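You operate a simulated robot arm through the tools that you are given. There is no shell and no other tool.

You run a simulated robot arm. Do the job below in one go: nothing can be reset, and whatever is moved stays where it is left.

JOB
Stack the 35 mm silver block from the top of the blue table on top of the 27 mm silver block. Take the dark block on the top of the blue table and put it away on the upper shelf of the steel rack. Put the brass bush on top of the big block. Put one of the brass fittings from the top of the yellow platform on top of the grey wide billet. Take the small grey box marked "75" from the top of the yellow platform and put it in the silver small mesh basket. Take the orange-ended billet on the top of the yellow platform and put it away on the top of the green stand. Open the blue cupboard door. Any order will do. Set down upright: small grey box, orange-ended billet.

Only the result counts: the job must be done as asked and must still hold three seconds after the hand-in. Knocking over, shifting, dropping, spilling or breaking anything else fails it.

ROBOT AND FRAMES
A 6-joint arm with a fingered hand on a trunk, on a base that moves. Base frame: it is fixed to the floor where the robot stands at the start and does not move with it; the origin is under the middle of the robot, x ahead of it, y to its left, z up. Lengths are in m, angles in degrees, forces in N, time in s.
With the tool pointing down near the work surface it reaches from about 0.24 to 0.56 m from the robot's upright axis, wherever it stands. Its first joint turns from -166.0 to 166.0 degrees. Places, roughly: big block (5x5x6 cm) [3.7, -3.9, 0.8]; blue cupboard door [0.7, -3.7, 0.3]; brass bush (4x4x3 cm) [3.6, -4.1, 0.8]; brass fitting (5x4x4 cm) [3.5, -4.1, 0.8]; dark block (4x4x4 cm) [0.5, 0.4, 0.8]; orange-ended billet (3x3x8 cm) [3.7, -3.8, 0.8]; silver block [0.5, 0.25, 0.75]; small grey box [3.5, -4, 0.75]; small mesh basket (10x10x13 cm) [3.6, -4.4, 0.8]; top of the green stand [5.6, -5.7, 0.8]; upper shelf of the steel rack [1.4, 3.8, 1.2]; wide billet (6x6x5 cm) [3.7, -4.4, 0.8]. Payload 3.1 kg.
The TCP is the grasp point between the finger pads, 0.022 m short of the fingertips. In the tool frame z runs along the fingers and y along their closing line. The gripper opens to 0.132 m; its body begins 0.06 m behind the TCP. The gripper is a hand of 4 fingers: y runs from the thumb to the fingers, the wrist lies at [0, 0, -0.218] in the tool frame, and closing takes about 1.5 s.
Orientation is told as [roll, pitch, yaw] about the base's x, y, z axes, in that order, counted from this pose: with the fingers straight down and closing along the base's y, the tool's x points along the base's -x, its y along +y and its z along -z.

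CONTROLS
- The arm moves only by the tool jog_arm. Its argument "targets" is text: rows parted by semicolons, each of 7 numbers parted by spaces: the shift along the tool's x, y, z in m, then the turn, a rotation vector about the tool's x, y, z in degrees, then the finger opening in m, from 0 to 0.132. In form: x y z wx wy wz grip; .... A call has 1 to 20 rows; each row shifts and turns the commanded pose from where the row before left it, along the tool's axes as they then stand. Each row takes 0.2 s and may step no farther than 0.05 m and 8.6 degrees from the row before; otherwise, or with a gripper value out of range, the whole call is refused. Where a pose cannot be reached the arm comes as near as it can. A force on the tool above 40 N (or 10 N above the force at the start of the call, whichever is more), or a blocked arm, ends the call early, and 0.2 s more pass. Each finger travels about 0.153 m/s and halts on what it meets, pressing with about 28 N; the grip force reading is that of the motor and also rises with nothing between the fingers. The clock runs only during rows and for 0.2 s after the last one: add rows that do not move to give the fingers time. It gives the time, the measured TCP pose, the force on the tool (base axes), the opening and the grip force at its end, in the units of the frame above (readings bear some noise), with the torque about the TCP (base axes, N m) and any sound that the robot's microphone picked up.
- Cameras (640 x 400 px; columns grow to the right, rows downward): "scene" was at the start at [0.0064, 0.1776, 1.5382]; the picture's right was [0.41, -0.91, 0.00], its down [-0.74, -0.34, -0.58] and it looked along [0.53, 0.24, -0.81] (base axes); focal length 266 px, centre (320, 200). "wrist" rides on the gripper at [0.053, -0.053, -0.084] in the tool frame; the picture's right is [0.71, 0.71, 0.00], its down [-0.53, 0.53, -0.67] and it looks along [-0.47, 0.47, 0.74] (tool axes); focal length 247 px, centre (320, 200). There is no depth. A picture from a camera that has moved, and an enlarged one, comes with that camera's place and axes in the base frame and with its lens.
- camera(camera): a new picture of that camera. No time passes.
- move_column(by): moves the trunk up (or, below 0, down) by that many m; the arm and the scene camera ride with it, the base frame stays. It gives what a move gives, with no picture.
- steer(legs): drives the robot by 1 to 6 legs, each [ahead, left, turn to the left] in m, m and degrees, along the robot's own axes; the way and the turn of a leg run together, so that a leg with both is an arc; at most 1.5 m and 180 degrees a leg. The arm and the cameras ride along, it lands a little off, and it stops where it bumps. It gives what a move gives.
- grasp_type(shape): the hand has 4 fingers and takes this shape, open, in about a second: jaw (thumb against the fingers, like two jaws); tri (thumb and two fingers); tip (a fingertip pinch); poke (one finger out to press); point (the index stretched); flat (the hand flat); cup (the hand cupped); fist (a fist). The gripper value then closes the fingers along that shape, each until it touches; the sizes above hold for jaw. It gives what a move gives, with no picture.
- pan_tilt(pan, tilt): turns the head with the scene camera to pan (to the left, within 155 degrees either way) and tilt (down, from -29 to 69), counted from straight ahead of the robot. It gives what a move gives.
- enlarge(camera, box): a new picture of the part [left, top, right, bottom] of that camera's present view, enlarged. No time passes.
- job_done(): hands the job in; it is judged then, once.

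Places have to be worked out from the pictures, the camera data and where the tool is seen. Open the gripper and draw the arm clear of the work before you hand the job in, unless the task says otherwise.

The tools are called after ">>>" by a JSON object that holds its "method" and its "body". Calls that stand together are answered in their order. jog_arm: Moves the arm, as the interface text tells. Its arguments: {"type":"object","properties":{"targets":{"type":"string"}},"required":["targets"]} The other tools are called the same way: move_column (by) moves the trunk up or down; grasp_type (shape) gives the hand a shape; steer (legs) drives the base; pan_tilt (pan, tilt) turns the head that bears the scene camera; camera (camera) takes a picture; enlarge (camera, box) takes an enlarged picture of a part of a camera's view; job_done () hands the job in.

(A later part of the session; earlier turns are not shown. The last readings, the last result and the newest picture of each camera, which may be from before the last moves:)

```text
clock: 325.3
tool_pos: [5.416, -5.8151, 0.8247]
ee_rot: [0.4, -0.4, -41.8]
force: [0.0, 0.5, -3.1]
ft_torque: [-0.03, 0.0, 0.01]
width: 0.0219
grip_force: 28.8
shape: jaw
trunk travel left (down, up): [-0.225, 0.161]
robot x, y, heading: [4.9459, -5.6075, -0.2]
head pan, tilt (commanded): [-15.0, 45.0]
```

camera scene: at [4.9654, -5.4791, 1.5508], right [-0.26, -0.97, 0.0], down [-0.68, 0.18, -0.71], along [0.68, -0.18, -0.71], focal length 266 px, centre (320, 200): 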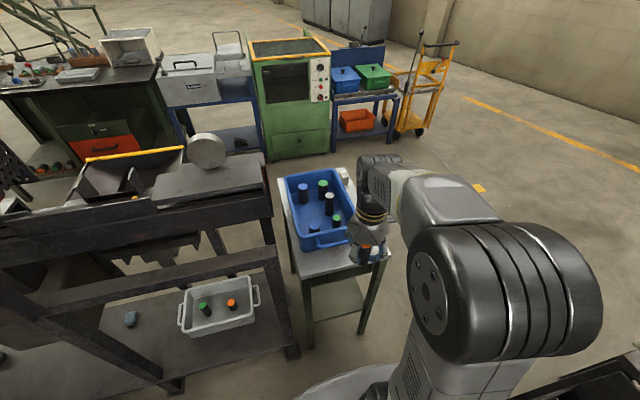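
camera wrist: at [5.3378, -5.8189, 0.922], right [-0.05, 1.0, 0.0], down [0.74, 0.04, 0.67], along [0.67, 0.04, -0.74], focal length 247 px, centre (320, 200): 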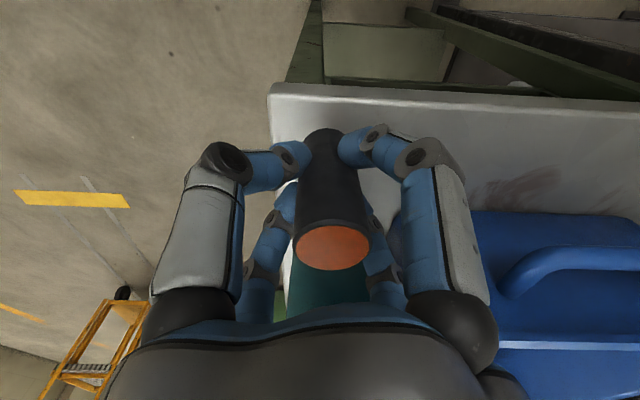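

>>> {"method": "jog_arm", "body": {"targets": "0 0 0.002 0 0 0 0; 0 0 0 0 0 0 0"}}

>>> {"method": "jog_arm", "body": {"targets": "0 0 0.0015 0 0 0 0; 0 0 0 0 0 0 0"}}

>>> {"method": "enlarge", "body": {"camera": "scene", "box": [340, 200, 420, 250]}}

```text
clock: 325.9
tool_pos: [5.4157, -5.8145, 0.8236]
ee_rot: [0.2, -0.4, -41.9]
force: [0.1, -0.7, -3.2]
ft_torque: [-0.06, -0.03, 0.01]
width: 0.0219
grip_force: 27.8
shape: jaw
trunk travel left (down, up): [-0.225, 0.161]
robot x, y, heading: [4.9495, -5.603, -0.4]
head pan, tilt (commanded): [-15.0, 45.0]
```

```text
clock: 326.5
tool_pos: [5.4155, -5.8147, 0.8233]
ee_rot: [0.3, -0.5, -41.8]
force: [0.9, -0.6, 0.0]
ft_torque: [0.0, 0.02, 0.01]
width: 0.0221
grip_force: 28.4
shape: jaw
trunk travel left (down, up): [-0.225, 0.161]
robot x, y, heading: [4.9444, -5.6057, -0.1]
head pan, tilt (commanded): [-15.0, 45.0]
```

```text
8.00 times, centred on (380, 225) of scene
camera zoom: at [4.9639, -5.4786, 1.5508], right [-0.26, -0.97, 0.0], down [-0.68, 0.18, -0.71], along [0.68, -0.18, -0.71], focal length 2128 px, centre (-160, 0)
```

zoom: 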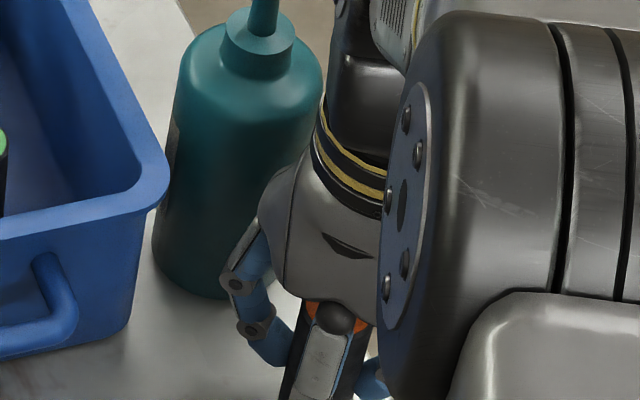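

Contact. I press one more millimetre and release slowly.

>>> {"method": "jog_arm", "body": {"targets": "0 0 0.001 0 0 0 0; 0 0 0 0 0 0 0.02; 0 0 0 0 0 0 0.026; 0 0 0 0 0 0 0.03; 0 0 0 0 0 0 0.034; 0 0 0 0 0 0 0.038; 0 0 0 0 0 0 0.042; 0 0 0 0 0 0 0.046; 0 0 0 0 0 0 0.046"}}

>>> {"method": "camera", "body": {"camera": "wrist"}}

```text
clock: 328.5
tool_pos: [5.4156, -5.8137, 0.8204]
ee_rot: [0.3, -0.4, -42.0]
force: [0.2, 0.3, -0.6]
ft_torque: [0.02, -0.01, 0.01]
width: 0.0456
grip_force: 0.0
shape: jaw
trunk travel left (down, up): [-0.225, 0.161]
robot x, y, heading: [4.9454, -5.6059, -0.2]
head pan, tilt (commanded): [-15.0, 45.0]
```

```text
taken
camera wrist: at [5.3388, -5.818, 0.9043], right [-0.05, 1.0, 0.0], down [0.74, 0.04, 0.67], along [0.67, 0.04, -0.74], focal length 247 px, centre (320, 200)
```

wrist: 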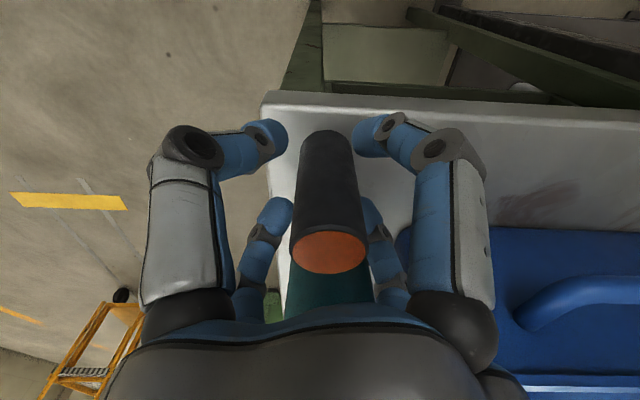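

The billet stands free and upright. I raise the hand straight up.

>>> {"method": "jog_arm", "body": {"targets": "0 0 -0.005 0 0 0 0.05; 0 0 -0.015 0 0 0 0.05; 0 0 -0.02 0 0 0 0.05; 0 0 -0.03 0 0 0 0.05; 0 0 -0.04 0 0 0 0.05; 0 0 -0.04 0 0 0 0.05; 0 0 -0.04 0 0 0 0.05; 0 0 -0.03 0 0 0 0.05; 0 0 0 0 0 0 0.05"}}

>>> {"method": "camera", "body": {"camera": "wrist"}}

>>> {"method": "enlarge", "body": {"camera": "scene", "box": [310, 190, 430, 265]}}

```text
clock: 330.5
tool_pos: [5.413, -5.815, 1.0397]
ee_rot: [0.3, -0.4, -41.9]
force: [-0.7, -0.1, -0.7]
ft_torque: [0.01, 0.01, 0.03]
width: 0.0495
grip_force: 0.1
shape: jaw
trunk travel left (down, up): [-0.225, 0.161]
robot x, y, heading: [4.9436, -5.6048, 0.1]
head pan, tilt (commanded): [-15.0, 45.0]
```

```text
taken
camera wrist: at [5.3364, -5.8185, 1.1229], right [-0.05, 1.0, 0.0], down [0.74, 0.04, 0.67], along [0.67, 0.04, -0.74], focal length 247 px, centre (320, 200)
```

wrist: 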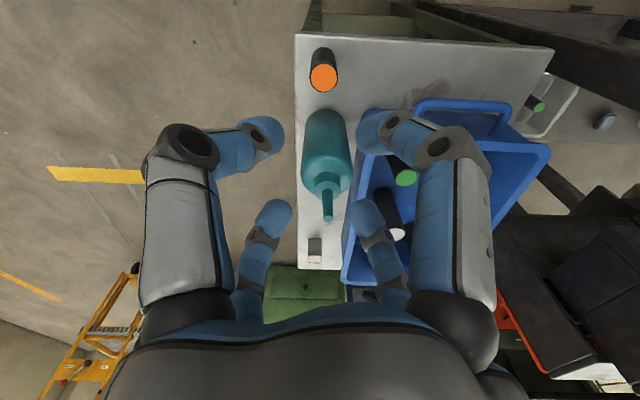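

```text
5.33 times, centred on (370, 228) of scene
camera zoom: at [4.9638, -5.4784, 1.5508], right [-0.26, -0.97, 0.0], down [-0.68, 0.18, -0.71], along [0.68, -0.18, -0.71], focal length 1418 px, centre (53, 53)
```

zoom: 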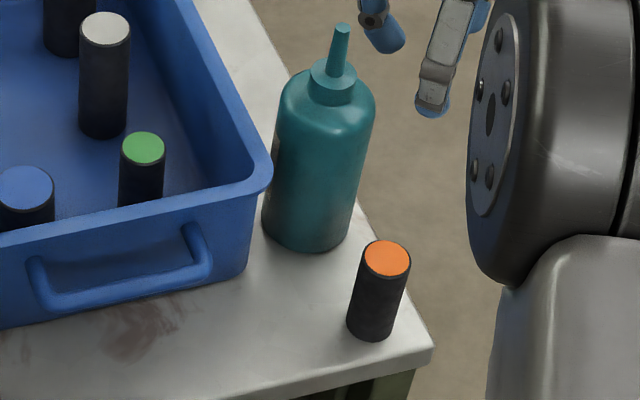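

The orange-ended billet stands upright on the stand's top. I retract the arm and back out of the passage westward.

>>> {"method": "jog_arm", "body": {"targets": "0.0404 0.0028 0 0 0 0 0.09; 0.0404 0.0028 0 0 0 0 0.09; 0.0404 0.0028 0 0 0 0 0.09; 0.0404 0.0028 0 0 0 0 0.09; 0.0404 0.0028 0 0 0 0 0.09; 0 0 0 0 0 0 0.09"}}

>>> {"method": "steer", "body": {"legs": [[-0.3, 0.12, 0], [-1.1, 0, 0], [-1.1, 0, 0]]}}

>>> {"method": "pan_tilt", "body": {"pan": 120, "tilt": 18}}

>>> {"method": "camera", "body": {"camera": "scene"}}

```text
clock: 331.9
tool_pos: [5.2712, -5.6689, 1.0394]
ee_rot: [0.3, -0.3, -41.8]
force: [0.1, 0.8, 0.4]
ft_torque: [0.0, 0.01, -0.01]
width: 0.0897
grip_force: 0.1
shape: jaw
trunk travel left (down, up): [-0.225, 0.161]
robot x, y, heading: [4.9452, -5.6053, 0.1]
head pan, tilt (commanded): [-15.0, 45.0]
```

```text
clock: 344.6
tool_pos: [2.7484, -5.5537, 1.0397]
ee_rot: [0.4, -0.4, -41.6]
force: [0.2, -0.6, -0.2]
ft_torque: [-0.04, -0.01, -0.02]
width: 0.0898
grip_force: 0.0
shape: jaw
trunk travel left (down, up): [-0.225, 0.161]
robot x, y, heading: [2.418, -5.4931, 0.2]
head pan, tilt (commanded): [-15.0, 45.0]
```

```text
clock: 346.8
tool_pos: [2.7494, -5.5535, 1.0379]
ee_rot: [0.3, -0.3, -41.5]
force: [0.4, 0.4, -0.4]
ft_torque: [-0.02, 0.01, -0.01]
width: 0.0895
grip_force: 0.2
shape: jaw
trunk travel left (down, up): [-0.225, 0.161]
robot x, y, heading: [2.4229, -5.492, 0.3]
head pan, tilt (commanded): [120.0, 18.0]
```

```text
taken
camera scene: at [2.3128, -5.2645, 1.5927], right [0.86, 0.5, 0.0], down [0.16, -0.27, -0.95], along [-0.48, 0.82, -0.31], focal length 266 px, centre (320, 200)
```

scene: 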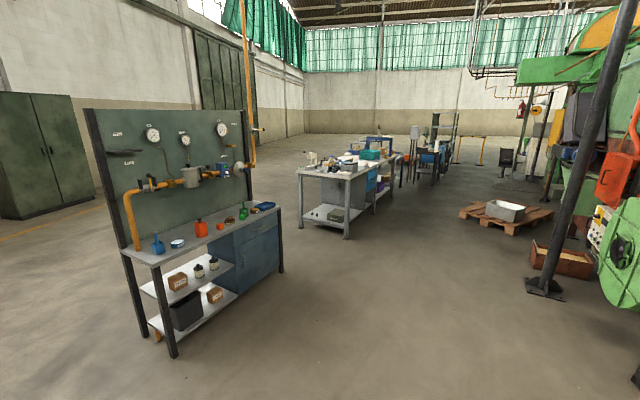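

>>> {"method": "enlarge", "body": {"camera": "scene", "box": [120, 190, 300, 302]}}

>>> {"method": "enlarge", "body": {"camera": "scene", "box": [200, 200, 300, 262]}}

```text
3.56 times, centred on (210, 246) of scene
camera zoom: at [2.3128, -5.2645, 1.5927], right [0.86, 0.5, 0.0], down [0.16, -0.27, -0.95], along [-0.48, 0.82, -0.31], focal length 946 px, centre (711, 36)
```

zoom: 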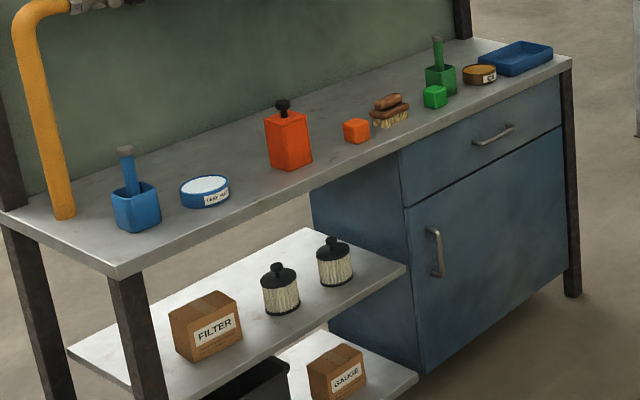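

```text
6.40 times, centred on (250, 231) of scene
camera zoom: at [2.3128, -5.2645, 1.5927], right [0.86, 0.5, 0.0], down [0.16, -0.27, -0.95], along [-0.48, 0.82, -0.31], focal length 1702 px, centre (768, 2)
```

zoom: 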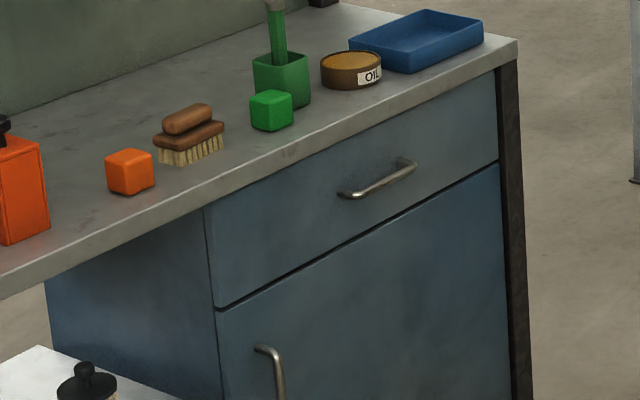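

The cupboard's front is at x≈0.78 with the door spanning y −3.975…−3.44, z 0.13…0.575, a vertical handle near its south edge (y≈−3.93, z 0.39…0.51), so it hinges on the north side. I drive over and turn to face it.

>>> {"method": "steer", "body": {"legs": [[-0.35, 1.5, 0], [0, 0, 90], [0, 0, 90]]}}

>>> {"method": "pan_tilt", "body": {"pan": 0, "tilt": 40}}

>>> {"method": "camera", "body": {"camera": "scene"}}

```text
refused: leg 1 is longer than a leg can be; nothing moved
```

```text
clock: 348.8
tool_pos: [2.7487, -5.5548, 1.039]
ee_rot: [0.3, -0.4, -41.6]
force: [0.8, 0.1, 0.5]
ft_torque: [-0.03, -0.02, 0.02]
width: 0.0894
grip_force: 0.0
shape: jaw
trunk travel left (down, up): [-0.225, 0.161]
robot x, y, heading: [2.419, -5.4933, 0.4]
head pan, tilt (commanded): [0.0, 40.0]
```

```text
taken
camera scene: at [2.4448, -5.3447, 1.558], right [0.01, -1.0, 0.0], down [-0.64, 0.0, -0.77], along [0.77, 0.0, -0.64], focal length 266 px, centre (320, 200)
```

scene: 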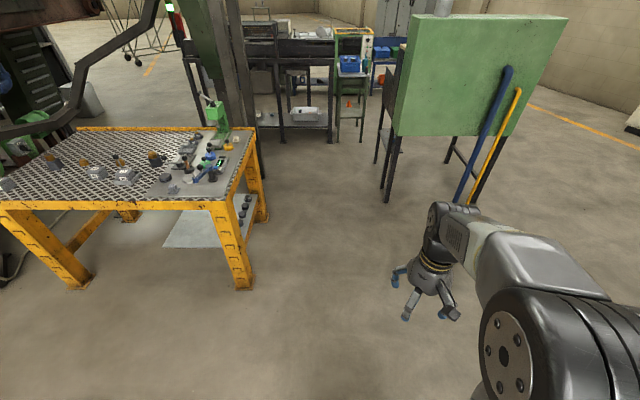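

The leg was slightly too long; I split it.

>>> {"method": "steer", "body": {"legs": [[-0.35, 1.0, 0], [0, 0.52, 0], [0, 0, 90], [0, 0, 89.6]]}}

>>> {"method": "camera", "body": {"camera": "scene"}}

```text
clock: 364.5
tool_pos: [1.7393, -3.9341, 1.0391]
ee_rot: [0.2, -0.5, 139.2]
force: [0.3, 0.0, -0.1]
ft_torque: [-0.02, 0.03, 0.02]
width: 0.0897
grip_force: 0.1
shape: jaw
trunk travel left (down, up): [-0.225, 0.161]
robot x, y, heading: [2.0684, -3.9895, -178.9]
head pan, tilt (commanded): [0.0, 40.0]
```

```text
taken
camera scene: at [2.0449, -4.1385, 1.558], right [-0.02, 1.0, 0.0], down [0.64, 0.01, -0.77], along [-0.77, -0.01, -0.64], focal length 266 px, centre (320, 200)
```

scene: 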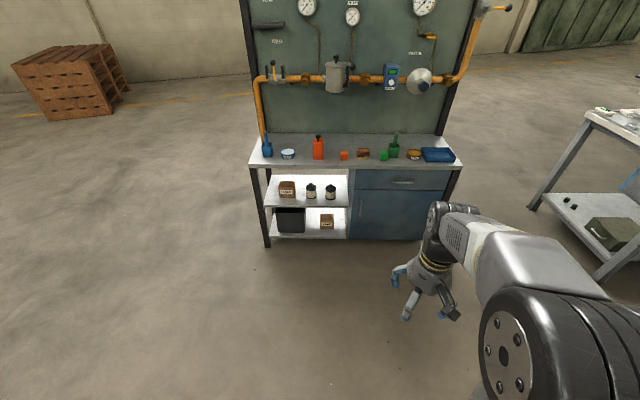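

>>> {"method": "enlarge", "body": {"camera": "scene", "box": [330, 150, 470, 238]}}

>>> {"method": "enlarge", "body": {"camera": "scene", "box": [340, 165, 460, 240]}}

```text
4.55 times, centred on (400, 194) of scene
camera zoom: at [2.0449, -4.1385, 1.558], right [-0.02, 1.0, 0.0], down [0.64, 0.01, -0.77], along [-0.77, -0.01, -0.64], focal length 1209 px, centre (-44, 227)
```

zoom: 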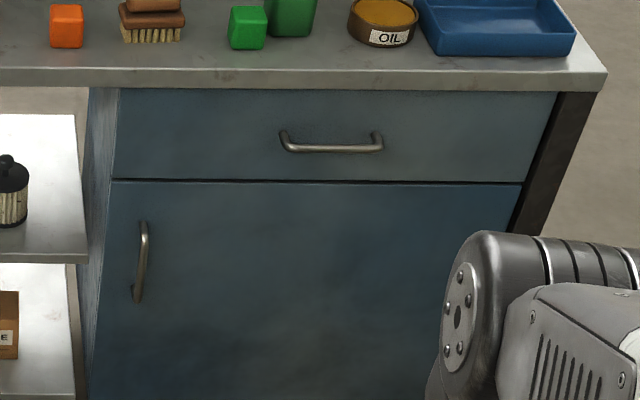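

```text
5.33 times, centred on (400, 202) of scene
camera zoom: at [2.0449, -4.1385, 1.558], right [-0.02, 1.0, 0.0], down [0.64, 0.01, -0.77], along [-0.77, -0.01, -0.64], focal length 1418 px, centre (-107, 187)
```

zoom: 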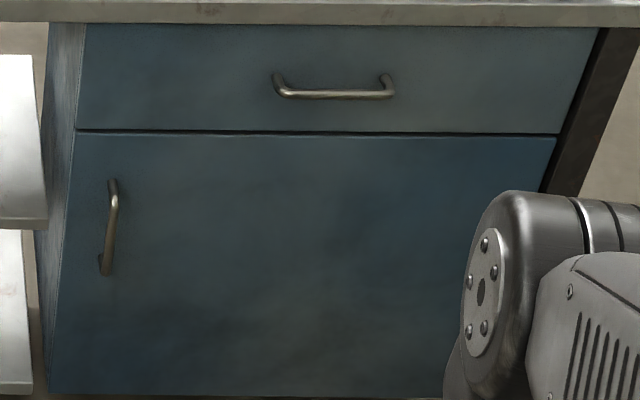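

The door plane is at x≈0.755, y −3.95…−3.42, z 0.11…0.56; the handle bar is at about (0.78, −3.90), z 0.375…0.49, only ~3 cm proud of the door. I try the "tip" pinch shape in free air to see which fingers it uses.

>>> {"method": "grasp_type", "body": {"shape": "tip"}}

>>> {"method": "camera", "body": {"camera": "wrist"}}

>>> {"method": "jog_arm", "body": {"targets": "0 0 0 0 0 0 0.03; 0 0 0 0 0 0 0.03; 0 0 0 0 0 0 0.03; 0 0 0 0 0 0 0.03; 0 0 0 0 0 0 0.03"}}

>>> {"method": "camera", "body": {"camera": "wrist"}}

>>> {"method": "grasp_type", "body": {"shape": "point"}}

>>> {"method": "camera", "body": {"camera": "wrist"}}

```text
clock: 365.4
tool_pos: [1.7394, -3.9323, 1.0397]
ee_rot: [0.4, -0.5, 139.1]
force: [-0.6, 0.5, -0.2]
ft_torque: [0.02, 0.03, 0.0]
width: 0.132
grip_force: 0.0
shape: tip
trunk travel left (down, up): [-0.225, 0.161]
robot x, y, heading: [2.0659, -3.9899, -178.8]
head pan, tilt (commanded): [0.0, 40.0]
```

```text
taken
camera wrist: at [1.8137, -3.9276, 1.1224], right [0.07, -1.0, 0.0], down [-0.74, -0.05, 0.67], along [-0.67, -0.05, -0.74], focal length 247 px, centre (320, 200)
```

wrist: 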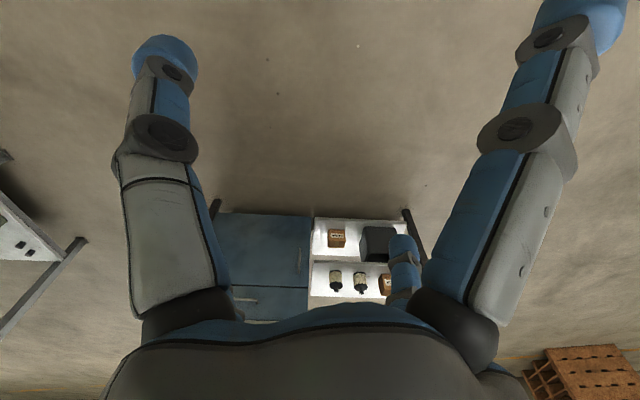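

```text
clock: 366.6
tool_pos: [1.7387, -3.9333, 1.0382]
ee_rot: [0.4, -0.4, 139.1]
force: [0.3, 0.1, 0.5]
ft_torque: [0.03, -0.03, 0.0]
width: 0.03
grip_force: 0.0
shape: tip
trunk travel left (down, up): [-0.225, 0.161]
robot x, y, heading: [2.0695, -3.9938, -179.0]
head pan, tilt (commanded): [0.0, 40.0]
```

```text
taken
camera wrist: at [1.8137, -3.9276, 1.1224], right [0.07, -1.0, 0.0], down [-0.74, -0.05, 0.67], along [-0.67, -0.05, -0.74], focal length 247 px, centre (320, 200)
```

wrist: 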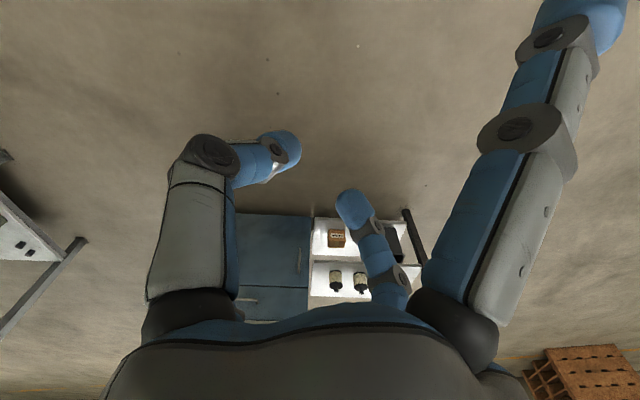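

```text
clock: 367.5
tool_pos: [1.7376, -3.9328, 1.0394]
ee_rot: [0.2, -0.5, 139.1]
force: [0.5, -0.5, 0.1]
ft_torque: [-0.01, -0.02, 0.01]
width: 0.0
grip_force: 0.1
shape: point
trunk travel left (down, up): [-0.225, 0.161]
robot x, y, heading: [2.0665, -3.9887, -179.0]
head pan, tilt (commanded): [0.0, 40.0]
```

```text
taken
camera wrist: at [1.8137, -3.9276, 1.1224], right [0.07, -1.0, 0.0], down [-0.74, -0.05, 0.67], along [-0.67, -0.05, -0.74], focal length 247 px, centre (320, 200)
```

wrist: 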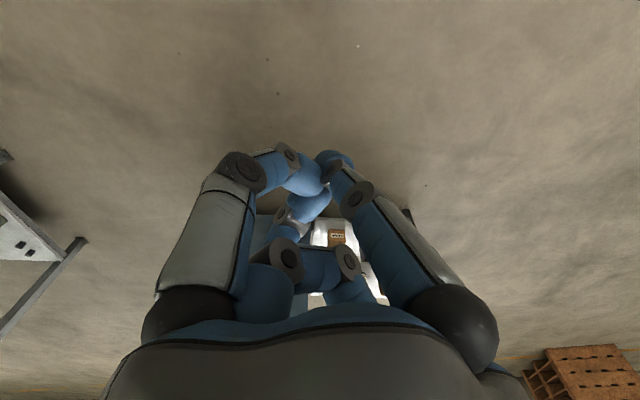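

"tip" pinches with the two y-fingers while the others spread away, which suits the vertical handle bar. I set that shape, square the hand to the robot's heading, and pitch it forward to nearly horizontal about the wrist.

>>> {"method": "grasp_type", "body": {"shape": "tip"}}

>>> {"method": "jog_arm", "body": {"targets": "0 0 0 0 0 -8.4 0.07; 0 0 0 0 0 -8.4 0.07; 0 0 0 0 0 -8.4 0.07; 0 0 0 0 0 -8.4 0.07; 0 0 0 0 0 -8.4 0.07; -0.031 0 -0.0022 0 -8.1 0 0.07; -0.031 0 -0.0022 0 -8.1 0 0.07; -0.031 0 -0.0022 0 -8.1 0 0.07; -0.031 0 -0.0022 0 -8.1 0 0.07; -0.031 0 -0.0022 0 -8.1 0 0.07; -0.031 0 -0.0022 0 -8.1 0 0.07; -0.031 0 -0.0022 0 -8.1 0 0.07; -0.031 0 -0.0022 0 -8.1 0 0.07; -0.031 0 -0.0022 0 -8.1 0 0.07; -0.031 0 -0.0022 0 -8.1 0 0.07; 0 0 0 0 0 0 0.07"}}

>>> {"method": "camera", "body": {"camera": "scene"}}

>>> {"method": "camera", "body": {"camera": "wrist"}}

```text
clock: 368.4
tool_pos: [1.7383, -3.9324, 1.039]
ee_rot: [0.4, -0.5, 139.1]
force: [-0.4, 0.1, 0.3]
ft_torque: [0.04, 0.0, 0.0]
width: 0.1322
grip_force: 0.1
shape: tip
trunk travel left (down, up): [-0.225, 0.161]
robot x, y, heading: [2.0676, -3.9866, -179.1]
head pan, tilt (commanded): [0.0, 40.0]
```

```text
clock: 371.8
tool_pos: [1.4989, -3.9484, 1.3273]
ee_rot: [0.2, -80.5, -179.2]
force: [-0.1, -0.7, 0.8]
ft_torque: [0.01, 0.02, 0.0]
width: 0.0707
grip_force: 0.2
shape: tip
out of reach, approached as far as the arm can: row 13, 14, 15
trunk travel left (down, up): [-0.225, 0.161]
robot x, y, heading: [2.0655, -3.9917, -179.0]
head pan, tilt (commanded): [0.0, 40.0]
```

```text
taken
camera scene: at [2.0449, -4.1384, 1.558], right [-0.02, 1.0, 0.0], down [0.64, 0.01, -0.77], along [-0.77, -0.01, -0.64], focal length 266 px, centre (320, 200)
```

scene: 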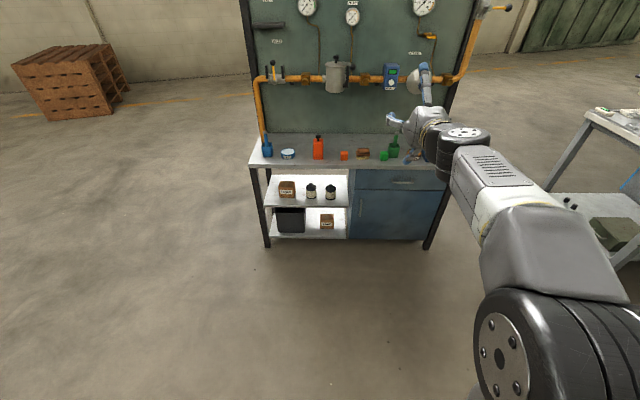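

```text
taken
camera wrist: at [1.5887, -3.8939, 1.2893], right [0.13, -0.71, -0.7], down [0.58, -0.52, 0.63], along [-0.8, -0.49, 0.34], focal length 247 px, centre (320, 200)
```

wrist: 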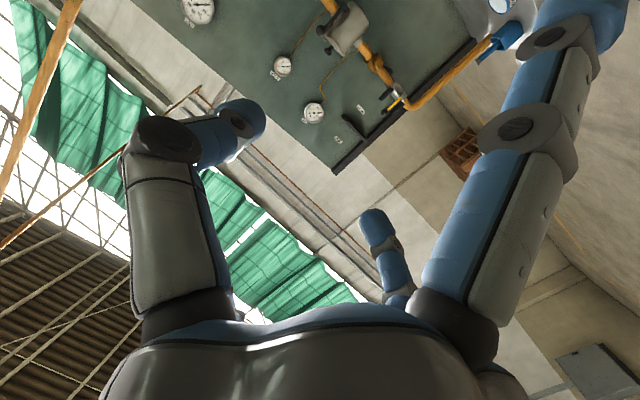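

The arm reached an almost horizontal hand only with a raised wrist, so a 45° downward pitch is the better approach at handle height. I pitch back to 45°, switch to the jaw shape, and roll the hand 45° so two fingers pass either side of the bar.

>>> {"method": "jog_arm", "body": {"targets": "0.0269 0 -0.0017 0 7.1 0 0.06; 0.0269 0 -0.0017 0 7.1 0 0.06; 0.0269 0 -0.0017 0 7.1 0 0.06; 0.0269 0 -0.0017 0 7.1 0 0.06; 0.0269 0 -0.0017 0 7.1 0 0.06; 0 0 0 0 0 -7.5 0.06; 0 0 0 0 0 -7.5 0.06; 0 0 0 0 0 -7.5 0.06; 0 0 0 0 0 -7.5 0.06; 0 0 0 0 0 -7.5 0.06; 0 0 0 0 0 -7.5 0.06; 0 0 0 0 0 0 0.06"}}

>>> {"method": "grasp_type", "body": {"shape": "jaw"}}

>>> {"method": "move_column", "body": {"by": -0.22}}

>>> {"method": "camera", "body": {"camera": "scene"}}

>>> {"method": "camera", "body": {"camera": "wrist"}}

```text
clock: 374.4
tool_pos: [1.5572, -3.948, 1.2093]
ee_rot: [-36.2, -30.5, -123.7]
force: [0.1, 0.1, -0.5]
ft_torque: [0.02, -0.03, 0.02]
width: 0.0605
grip_force: 0.1
shape: tip
trunk travel left (down, up): [-0.225, 0.161]
robot x, y, heading: [2.0697, -3.9909, -178.9]
head pan, tilt (commanded): [0.0, 40.0]
```

```text
clock: 375.3
tool_pos: [1.5566, -3.9479, 1.2076]
ee_rot: [-36.2, -30.5, -123.7]
force: [0.2, 0.5, 0.0]
ft_torque: [0.0, -0.02, -0.02]
width: 0.1321
grip_force: 0.1
shape: jaw
trunk travel left (down, up): [-0.225, 0.161]
robot x, y, heading: [2.068, -3.9897, -179.1]
head pan, tilt (commanded): [0.0, 40.0]
```

```text
clock: 377.6
tool_pos: [1.556, -3.9469, 0.9893]
ee_rot: [-36.1, -30.5, -123.7]
force: [-0.1, -0.3, -0.6]
ft_torque: [-0.02, 0.03, 0.02]
width: 0.1321
grip_force: 0.1
shape: jaw
trunk travel left (down, up): [-0.005, 0.381]
robot x, y, heading: [2.0681, -3.9938, -178.9]
head pan, tilt (commanded): [0.0, 40.0]
```

```text
taken
camera scene: at [2.0449, -4.1385, 1.3385], right [-0.02, 1.0, 0.0], down [0.64, 0.01, -0.77], along [-0.77, -0.01, -0.64], focal length 266 px, centre (320, 200)
```

scene: 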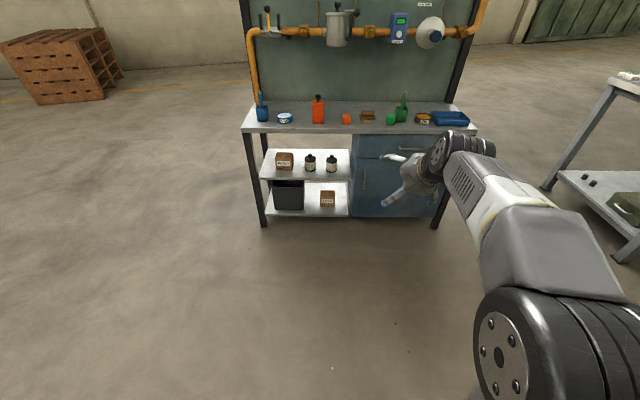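

```text
taken
camera wrist: at [1.6145, -3.871, 1.048], right [0.69, 0.01, -0.72], down [0.49, -0.73, 0.46], along [-0.52, -0.68, -0.52], focal length 247 px, centre (320, 200)
```

wrist: 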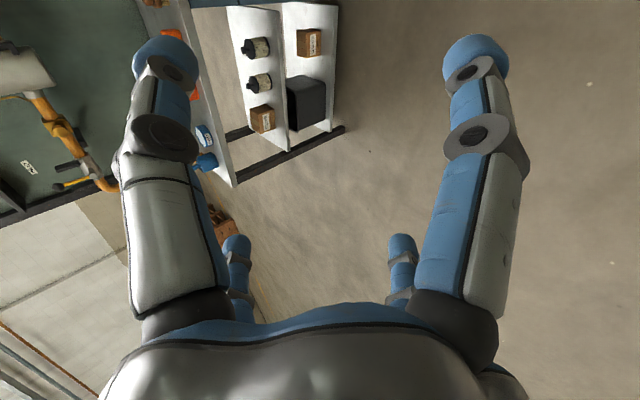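

The hand is now pitched 45° with the roll set. I lower it in free space to handle height (z≈0.433) while extending slightly.

>>> {"method": "jog_arm", "body": {"targets": "0.0176 0.0173 0.0361 0 0 0 0.06; 0.0176 0.0173 0.0361 0 0 0 0.06; 0.0176 0.0173 0.0361 0 0 0 0.06; 0.0176 0.0173 0.0361 0 0 0 0.06; 0.0176 0.0173 0.0361 0 0 0 0.06; 0.0176 0.0173 0.0361 0 0 0 0.06; 0.0176 0.0173 0.0361 0 0 0 0.06; 0.0176 0.0173 0.0361 0 0 0 0.06; 0.0176 0.0173 0.0361 0 0 0 0.06; 0.0176 0.0173 0.0361 0 0 0 0.06; 0.0176 0.0173 0.0361 0 0 0 0.06; 0.0176 0.0173 0.0361 0 0 0 0.06; 0.0176 0.0173 0.0361 0 0 0 0.06; 0 0 0 0 0 0 0.06"}}

>>> {"method": "camera", "body": {"camera": "scene"}}

>>> {"method": "camera", "body": {"camera": "wrist"}}

```text
clock: 380.6
tool_pos: [1.4073, -3.9871, 0.5018]
ee_rot: [-36.1, -30.6, -123.6]
force: [0.4, -1.0, -0.8]
ft_torque: [-0.01, 0.04, -0.02]
width: 0.0605
grip_force: 0.1
shape: jaw
out of reach, approached as far as the arm can: row 4, 5, 6, 7, 8, 13
trunk travel left (down, up): [-0.005, 0.381]
robot x, y, heading: [2.0689, -3.9918, -178.9]
head pan, tilt (commanded): [0.0, 40.0]
```

```text
taken
camera scene: at [2.0448, -4.1385, 1.3386], right [-0.02, 1.0, 0.0], down [0.64, 0.01, -0.77], along [-0.77, -0.01, -0.64], focal length 266 px, centre (320, 200)
```

scene: 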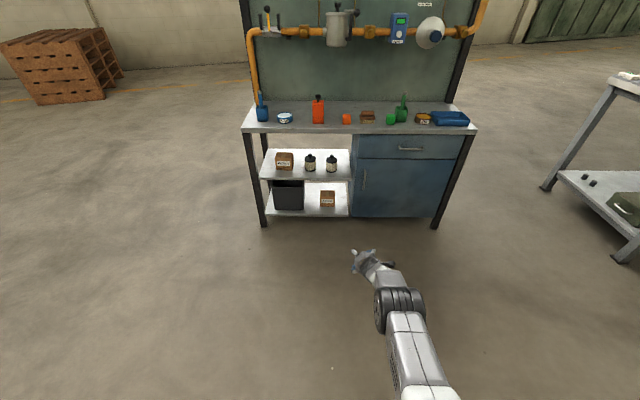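

```text
taken
camera wrist: at [1.4648, -3.9101, 0.5617], right [0.7, 0.01, -0.72], down [0.5, -0.73, 0.47], along [-0.52, -0.68, -0.52], focal length 247 px, centre (320, 200)
```

wrist: 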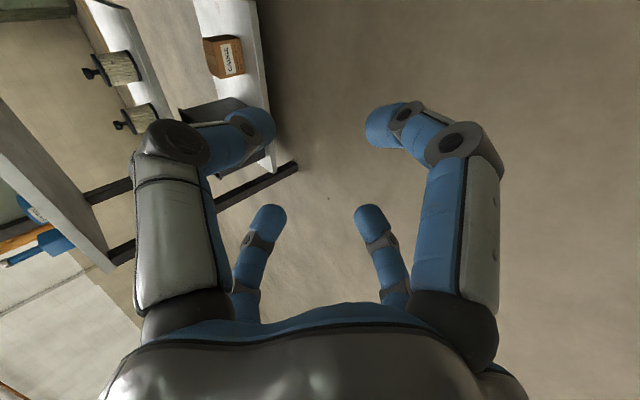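

Nearly there (z≈0.50). I lower the remaining 7 cm while pulling back slightly to stay within reach.

>>> {"method": "jog_arm", "body": {"targets": "0.0136 0.0139 0.005 0 0 0 0.06; 0.0136 0.0139 0.005 0 0 0 0.06; 0.0136 0.0139 0.005 0 0 0 0.06; 0.0136 0.0139 0.005 0 0 0 0.06; 0 0 0 0 0 0 0.06"}}

>>> {"method": "camera", "body": {"camera": "scene"}}

```text
clock: 381.8
tool_pos: [1.4444, -3.9865, 0.4331]
ee_rot: [-36.2, -30.5, -123.6]
force: [-0.4, -0.3, -0.7]
ft_torque: [0.0, -0.03, 0.01]
width: 0.0604
grip_force: 0.0
shape: jaw
trunk travel left (down, up): [-0.005, 0.381]
robot x, y, heading: [2.0672, -3.9875, -178.9]
head pan, tilt (commanded): [0.0, 40.0]
```

```text
taken
camera scene: at [2.0448, -4.1385, 1.3386], right [-0.02, 1.0, 0.0], down [0.64, 0.01, -0.77], along [-0.77, -0.01, -0.64], focal length 266 px, centre (320, 200)
```

scene: 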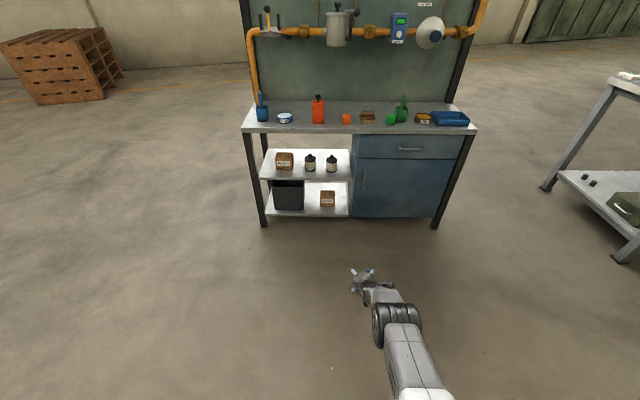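

At handle height. I refine the handle's position from this lower viewpoint.

>>> {"method": "enlarge", "body": {"camera": "scene", "box": [340, 130, 460, 205]}}

>>> {"method": "enlarge", "body": {"camera": "scene", "box": [345, 155, 385, 205]}}

```text
5.33 times, centred on (400, 168) of scene
camera zoom: at [2.0448, -4.1385, 1.3386], right [-0.02, 1.0, 0.0], down [0.64, 0.01, -0.77], along [-0.77, -0.01, -0.64], focal length 1418 px, centre (-107, 373)
```

zoom: 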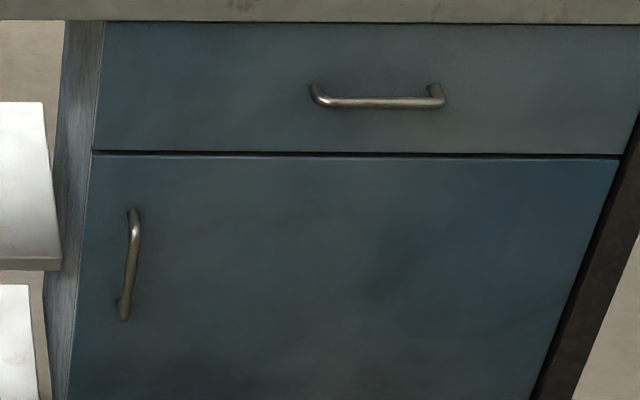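

```text
8.00 times, centred on (365, 180) of scene
camera zoom: at [2.0448, -4.1385, 1.3386], right [-0.02, 1.0, 0.0], down [0.64, 0.01, -0.77], along [-0.77, -0.01, -0.64], focal length 2128 px, centre (-40, 360)
```

zoom: 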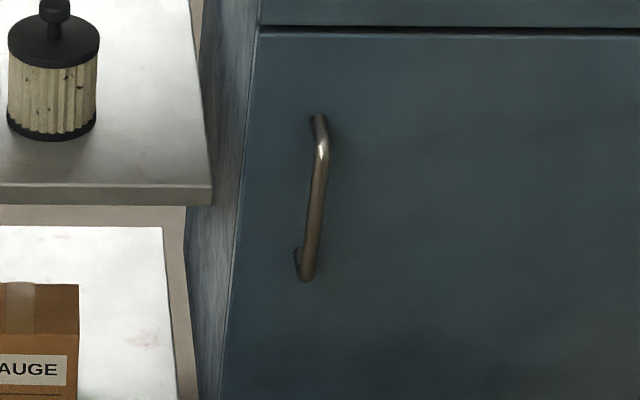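

The bar is at about (0.79, −3.904), z 0.36…0.49, standing ~3.5 cm off the door. I drive up so the hand stops about 7 cm short of it, squaring the heading to 180°.

>>> {"method": "steer", "body": {"legs": [[0.575, -0.077, -1.05]]}}

>>> {"method": "pan_tilt", "body": {"pan": 0, "tilt": 50}}

>>> {"method": "camera", "body": {"camera": "scene"}}

>>> {"method": "camera", "body": {"camera": "wrist"}}

```text
clock: 385.1
tool_pos: [0.8752, -3.8997, 0.4347]
ee_rot: [-36.2, -30.6, -124.9]
force: [0.2, 0.2, 1.0]
ft_torque: [0.01, 0.0, -0.01]
width: 0.0602
grip_force: 0.1
shape: jaw
trunk travel left (down, up): [-0.005, 0.381]
robot x, y, heading: [1.4972, -3.916, 179.7]
head pan, tilt (commanded): [0.0, 40.0]
```

```text
clock: 385.8
tool_pos: [0.8753, -3.8997, 0.434]
ee_rot: [-36.2, -30.5, -124.9]
force: [0.0, -0.5, 0.2]
ft_torque: [-0.01, 0.04, 0.02]
width: 0.0602
grip_force: 0.1
shape: jaw
trunk travel left (down, up): [-0.005, 0.381]
robot x, y, heading: [1.4968, -3.9149, 179.6]
head pan, tilt (commanded): [0.0, 50.0]
```

```text
taken
camera scene: at [1.4796, -4.0643, 1.3244], right [0.0, 1.0, 0.0], down [0.77, 0.0, -0.64], along [-0.64, 0.0, -0.77], focal length 266 px, centre (320, 200)
```

scene: 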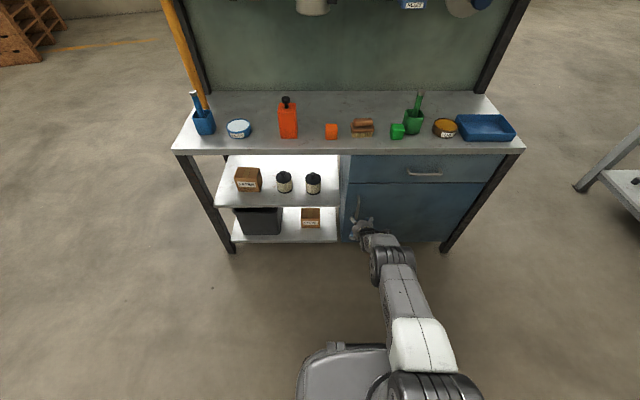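

```text
taken
camera wrist: at [0.9352, -3.8247, 0.493], right [0.7, 0.0, -0.72], down [0.48, -0.75, 0.46], along [-0.54, -0.67, -0.52], focal length 247 px, centre (320, 200)
```

wrist: 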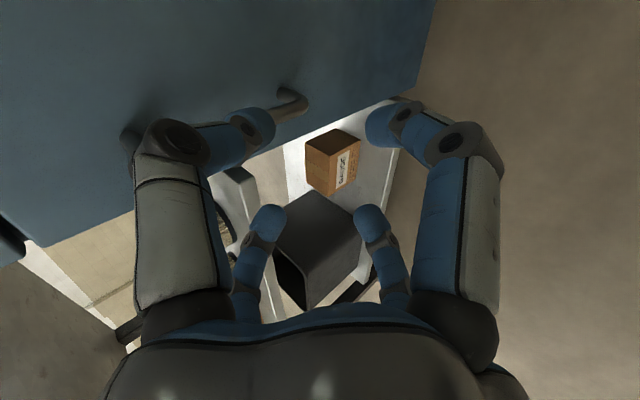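

>>> {"method": "enlarge", "body": {"camera": "wrist", "box": [80, 50, 340, 212]}}

>>> {"method": "enlarge", "body": {"camera": "scene", "box": [330, 170, 430, 232]}}

```text
2.46 times, centred on (210, 131) of wrist
camera zoom: at [0.9352, -3.8247, 0.493], right [0.7, 0.0, -0.72], down [0.48, -0.75, 0.46], along [-0.54, -0.67, -0.52], focal length 608 px, centre (591, 370)
```

zoom: 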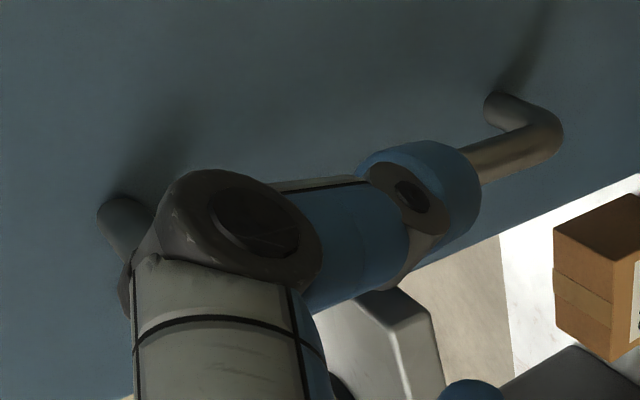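

```text
6.40 times, centred on (380, 201) of scene
camera zoom: at [1.4796, -4.0643, 1.3244], right [0.0, 1.0, 0.0], down [0.77, 0.0, -0.64], along [-0.64, 0.0, -0.77], focal length 1702 px, centre (-64, 194)
```

zoom: 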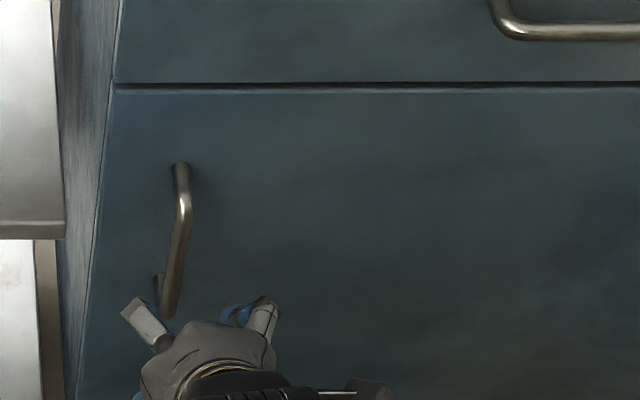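

The bar is at y≈−3.899, x≈0.785, and the hand is already centred on it. I narrow the fingers to 5 cm and drive 7 cm ahead so two fingers slip either side of the bar.

>>> {"method": "jog_arm", "body": {"targets": "0 0 0 0 0 0 0.05; 0 0 0 0 0 0 0.05"}}

>>> {"method": "steer", "body": {"legs": [[0.068, 0, 0.3]]}}

>>> {"method": "camera", "body": {"camera": "wrist"}}

>>> {"method": "enlarge", "body": {"camera": "scene", "box": [330, 170, 430, 232]}}

```text
clock: 386.4
tool_pos: [0.8763, -3.8993, 0.4351]
ee_rot: [-36.3, -30.5, -125.0]
force: [-0.6, 0.1, -0.6]
ft_torque: [0.03, 0.03, 0.04]
width: 0.0501
grip_force: 0.0
shape: jaw
trunk travel left (down, up): [-0.005, 0.381]
robot x, y, heading: [1.4945, -3.9177, 179.8]
head pan, tilt (commanded): [0.0, 50.0]
```

```text
clock: 387.4
tool_pos: [0.8053, -3.9024, 0.4347]
ee_rot: [-36.2, -30.5, -124.6]
force: [0.0, 0.2, -0.3]
ft_torque: [0.01, 0.01, 0.01]
width: 0.0506
grip_force: 0.1
shape: jaw
trunk travel left (down, up): [-0.005, 0.381]
robot x, y, heading: [1.4256, -3.916, -180.0]
head pan, tilt (commanded): [0.0, 50.0]
```

```text
taken
camera wrist: at [0.8649, -3.8275, 0.4927], right [0.7, 0.0, -0.72], down [0.48, -0.74, 0.46], along [-0.53, -0.67, -0.52], focal length 247 px, centre (320, 200)
```

wrist: 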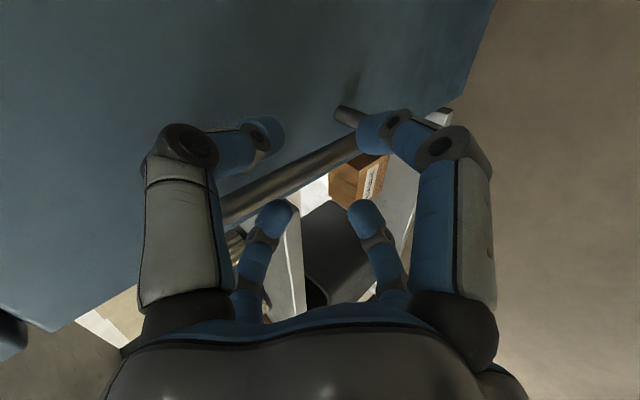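

```text
6.40 times, centred on (380, 201) of scene
camera zoom: at [1.4102, -4.0643, 1.3244], right [0.0, 1.0, 0.0], down [0.77, 0.0, -0.64], along [-0.64, 0.0, -0.77], focal length 1702 px, centre (-64, 194)
```

zoom: 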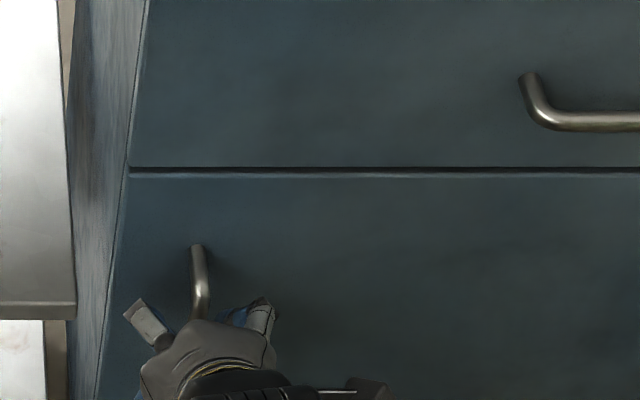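

The bar runs between the fingers. I close them on it.

>>> {"method": "jog_arm", "body": {"targets": "0 0 0 0 0 0 0.03; 0 0 0 0 0 0 0.015; 0 0 0 0 0 0 0; 0 0 0 0 0 0 0; 0 0 0 0 0 0 0; 0 0 0 0 0 0 0; 0 0 0 0 0 0 0"}}

>>> {"method": "camera", "body": {"camera": "wrist"}}

```text
clock: 389.0
tool_pos: [0.8065, -3.903, 0.4348]
ee_rot: [-36.2, -30.5, -124.6]
force: [5.7, 6.4, 4.9]
ft_torque: [-0.09, 0.0, -0.08]
width: 0.0062
grip_force: 28.8
shape: jaw
trunk travel left (down, up): [-0.005, 0.381]
robot x, y, heading: [1.4257, -3.9167, -180.0]
head pan, tilt (commanded): [0.0, 50.0]
```

```text
taken
camera wrist: at [0.8655, -3.8271, 0.4934], right [0.69, 0.0, -0.72], down [0.48, -0.74, 0.46], along [-0.53, -0.67, -0.52], focal length 247 px, centre (320, 200)
```

wrist: 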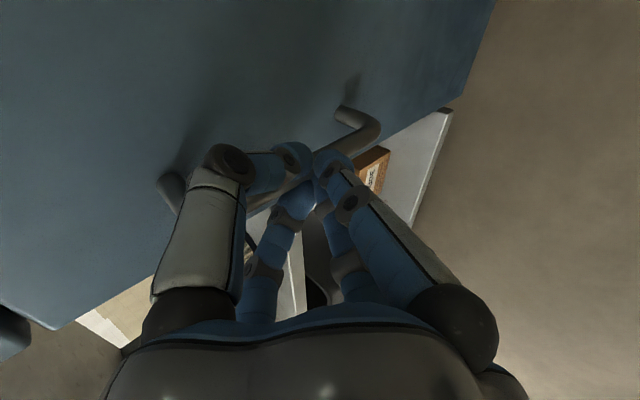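

The fingers hold the bar. I pull the door by driving the base on an arc about the hinge (≈(0.754, −3.418)), first only 8°.

>>> {"method": "steer", "body": {"legs": [[-0.0695, -0.0938, 8]]}}

>>> {"method": "camera", "body": {"camera": "scene"}}

>>> {"method": "camera", "body": {"camera": "wrist"}}

```text
clock: 390.2
tool_pos: [0.8738, -3.891, 0.4351]
ee_rot: [-36.2, -30.5, -116.7]
force: [-1.1, 0.5, 0.7]
ft_torque: [0.01, 0.01, -0.01]
width: 0.0057
grip_force: 27.8
shape: jaw
trunk travel left (down, up): [-0.005, 0.381]
robot x, y, heading: [1.4919, -3.8199, -172.1]
head pan, tilt (commanded): [0.0, 50.0]
```

```text
taken
camera scene: at [1.495, -3.9667, 1.3244], right [-0.14, 0.99, 0.0], down [0.76, 0.11, -0.64], along [-0.64, -0.09, -0.77], focal length 266 px, centre (320, 200)
```

scene: 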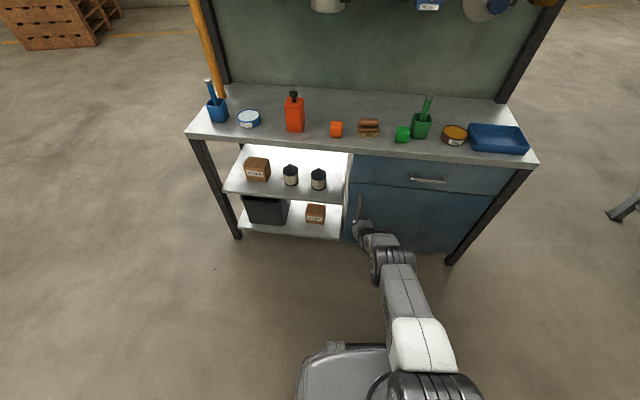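

```text
taken
camera wrist: at [0.9215, -3.8083, 0.4931], right [0.69, 0.1, -0.72], down [0.58, -0.67, 0.46], along [-0.43, -0.74, -0.52], focal length 247 px, centre (320, 200)
```

wrist: 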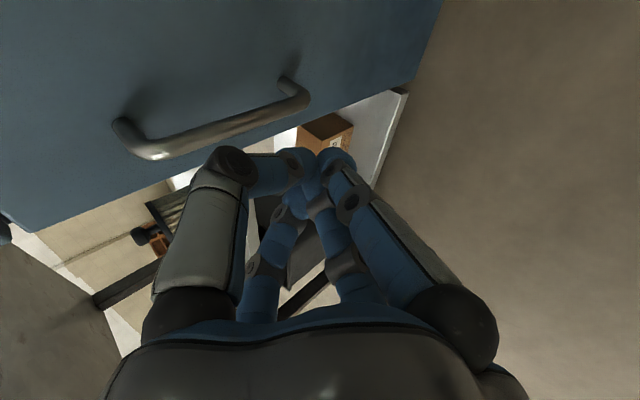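

The bar slipped out at the fingertips and the door stayed shut. I need the fingertips deeper behind the bar; I open the fingers and drive back square in front of the handle for a second try.

>>> {"method": "jog_arm", "body": {"targets": "0 0 0 0 0 0 0.05; 0 0 0 0 0 0 0.05; 0 0 0 0 0 0 0.05"}}

>>> {"method": "steer", "body": {"legs": [[0.0157, 0.0907, -7.9]]}}

>>> {"method": "camera", "body": {"camera": "wrist"}}

>>> {"method": "enlarge", "body": {"camera": "wrist", "box": [80, 50, 340, 212]}}

>>> {"method": "enlarge", "body": {"camera": "scene", "box": [330, 170, 430, 232]}}

```text
clock: 391.1
tool_pos: [0.8735, -3.8922, 0.4346]
ee_rot: [-36.3, -30.5, -116.6]
force: [0.4, -0.1, 0.4]
ft_torque: [0.0, 0.02, -0.01]
width: 0.0495
grip_force: 0.1
shape: jaw
trunk travel left (down, up): [-0.005, 0.381]
robot x, y, heading: [1.4909, -3.818, -171.7]
head pan, tilt (commanded): [0.0, 50.0]
```

```text
clock: 392.2
tool_pos: [0.8587, -3.8986, 0.4346]
ee_rot: [-36.2, -30.5, -124.4]
force: [0.4, 0.1, 0.5]
ft_torque: [0.01, -0.02, 0.0]
width: 0.0493
grip_force: 0.2
shape: jaw
trunk travel left (down, up): [-0.005, 0.381]
robot x, y, heading: [1.4821, -3.9115, -180.0]
head pan, tilt (commanded): [0.0, 50.0]
```

```text
taken
camera wrist: at [0.9188, -3.823, 0.493], right [0.7, 0.0, -0.72], down [0.48, -0.74, 0.46], along [-0.53, -0.67, -0.52], focal length 247 px, centre (320, 200)
```

wrist: 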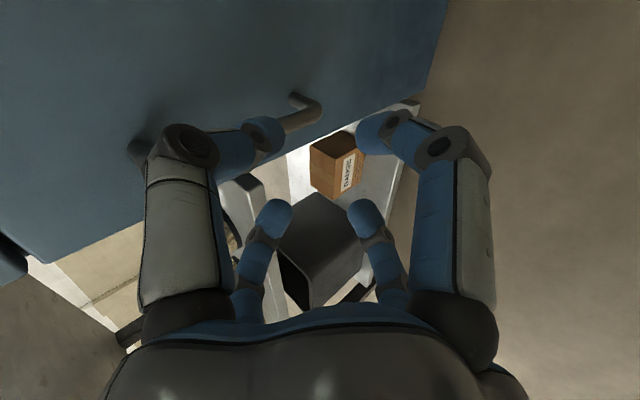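

```text
2.46 times, centred on (210, 131) of wrist
camera zoom: at [0.9188, -3.823, 0.493], right [0.7, 0.0, -0.72], down [0.48, -0.74, 0.46], along [-0.53, -0.67, -0.52], focal length 608 px, centre (591, 370)
```

zoom: 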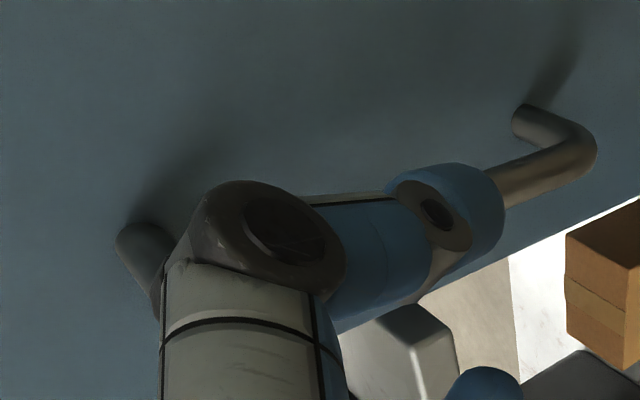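

```text
6.40 times, centred on (380, 201) of scene
camera zoom: at [1.4648, -4.0589, 1.3243], right [0.0, 1.0, 0.0], down [0.77, 0.0, -0.64], along [-0.64, 0.0, -0.77], focal length 1702 px, centre (-64, 194)
```

zoom: 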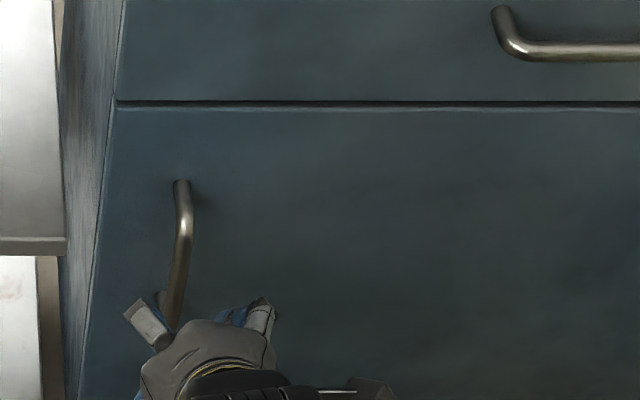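

Aligned in y. I drive 4 cm ahead so the fingertips reach the bar.

>>> {"method": "steer", "body": {"legs": [[0.042, 0, 0]]}}

>>> {"method": "camera", "body": {"camera": "wrist"}}

>>> {"method": "enlarge", "body": {"camera": "wrist", "box": [160, 80, 400, 230]}}

```text
clock: 393.1
tool_pos: [0.8165, -3.8978, 0.4345]
ee_rot: [-36.2, -30.5, -124.5]
force: [-0.8, -0.1, 0.1]
ft_torque: [-0.01, -0.01, 0.01]
width: 0.0499
grip_force: 0.0
shape: jaw
trunk travel left (down, up): [-0.005, 0.381]
robot x, y, heading: [1.4437, -3.9112, -180.1]
head pan, tilt (commanded): [0.0, 50.0]
```

```text
taken
camera wrist: at [0.8759, -3.8228, 0.4928], right [0.7, 0.0, -0.72], down [0.48, -0.74, 0.46], along [-0.53, -0.67, -0.52], focal length 247 px, centre (320, 200)
```

wrist: 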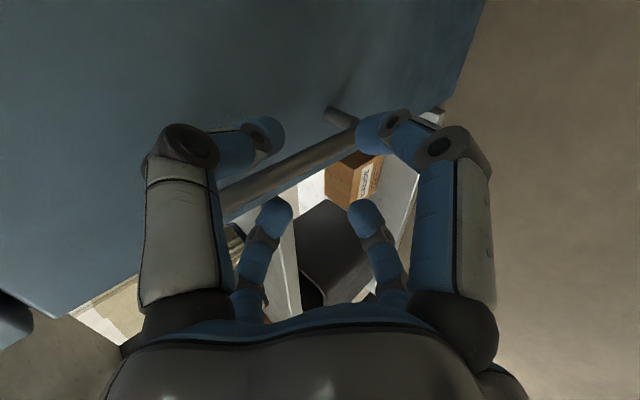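

```text
2.67 times, centred on (280, 155) of wrist
camera zoom: at [0.8759, -3.8228, 0.4928], right [0.7, 0.0, -0.72], down [0.48, -0.74, 0.46], along [-0.53, -0.67, -0.52], focal length 659 px, centre (427, 320)
```

zoom: 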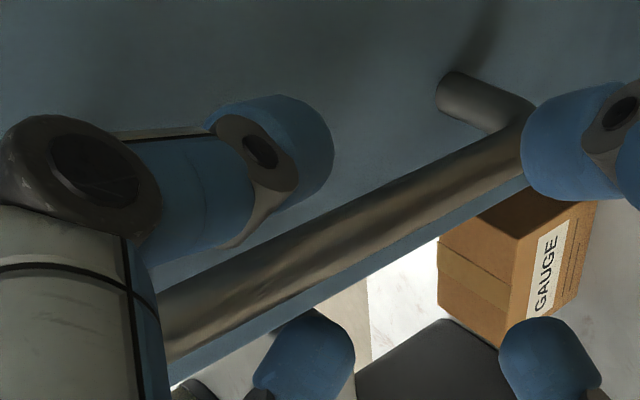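

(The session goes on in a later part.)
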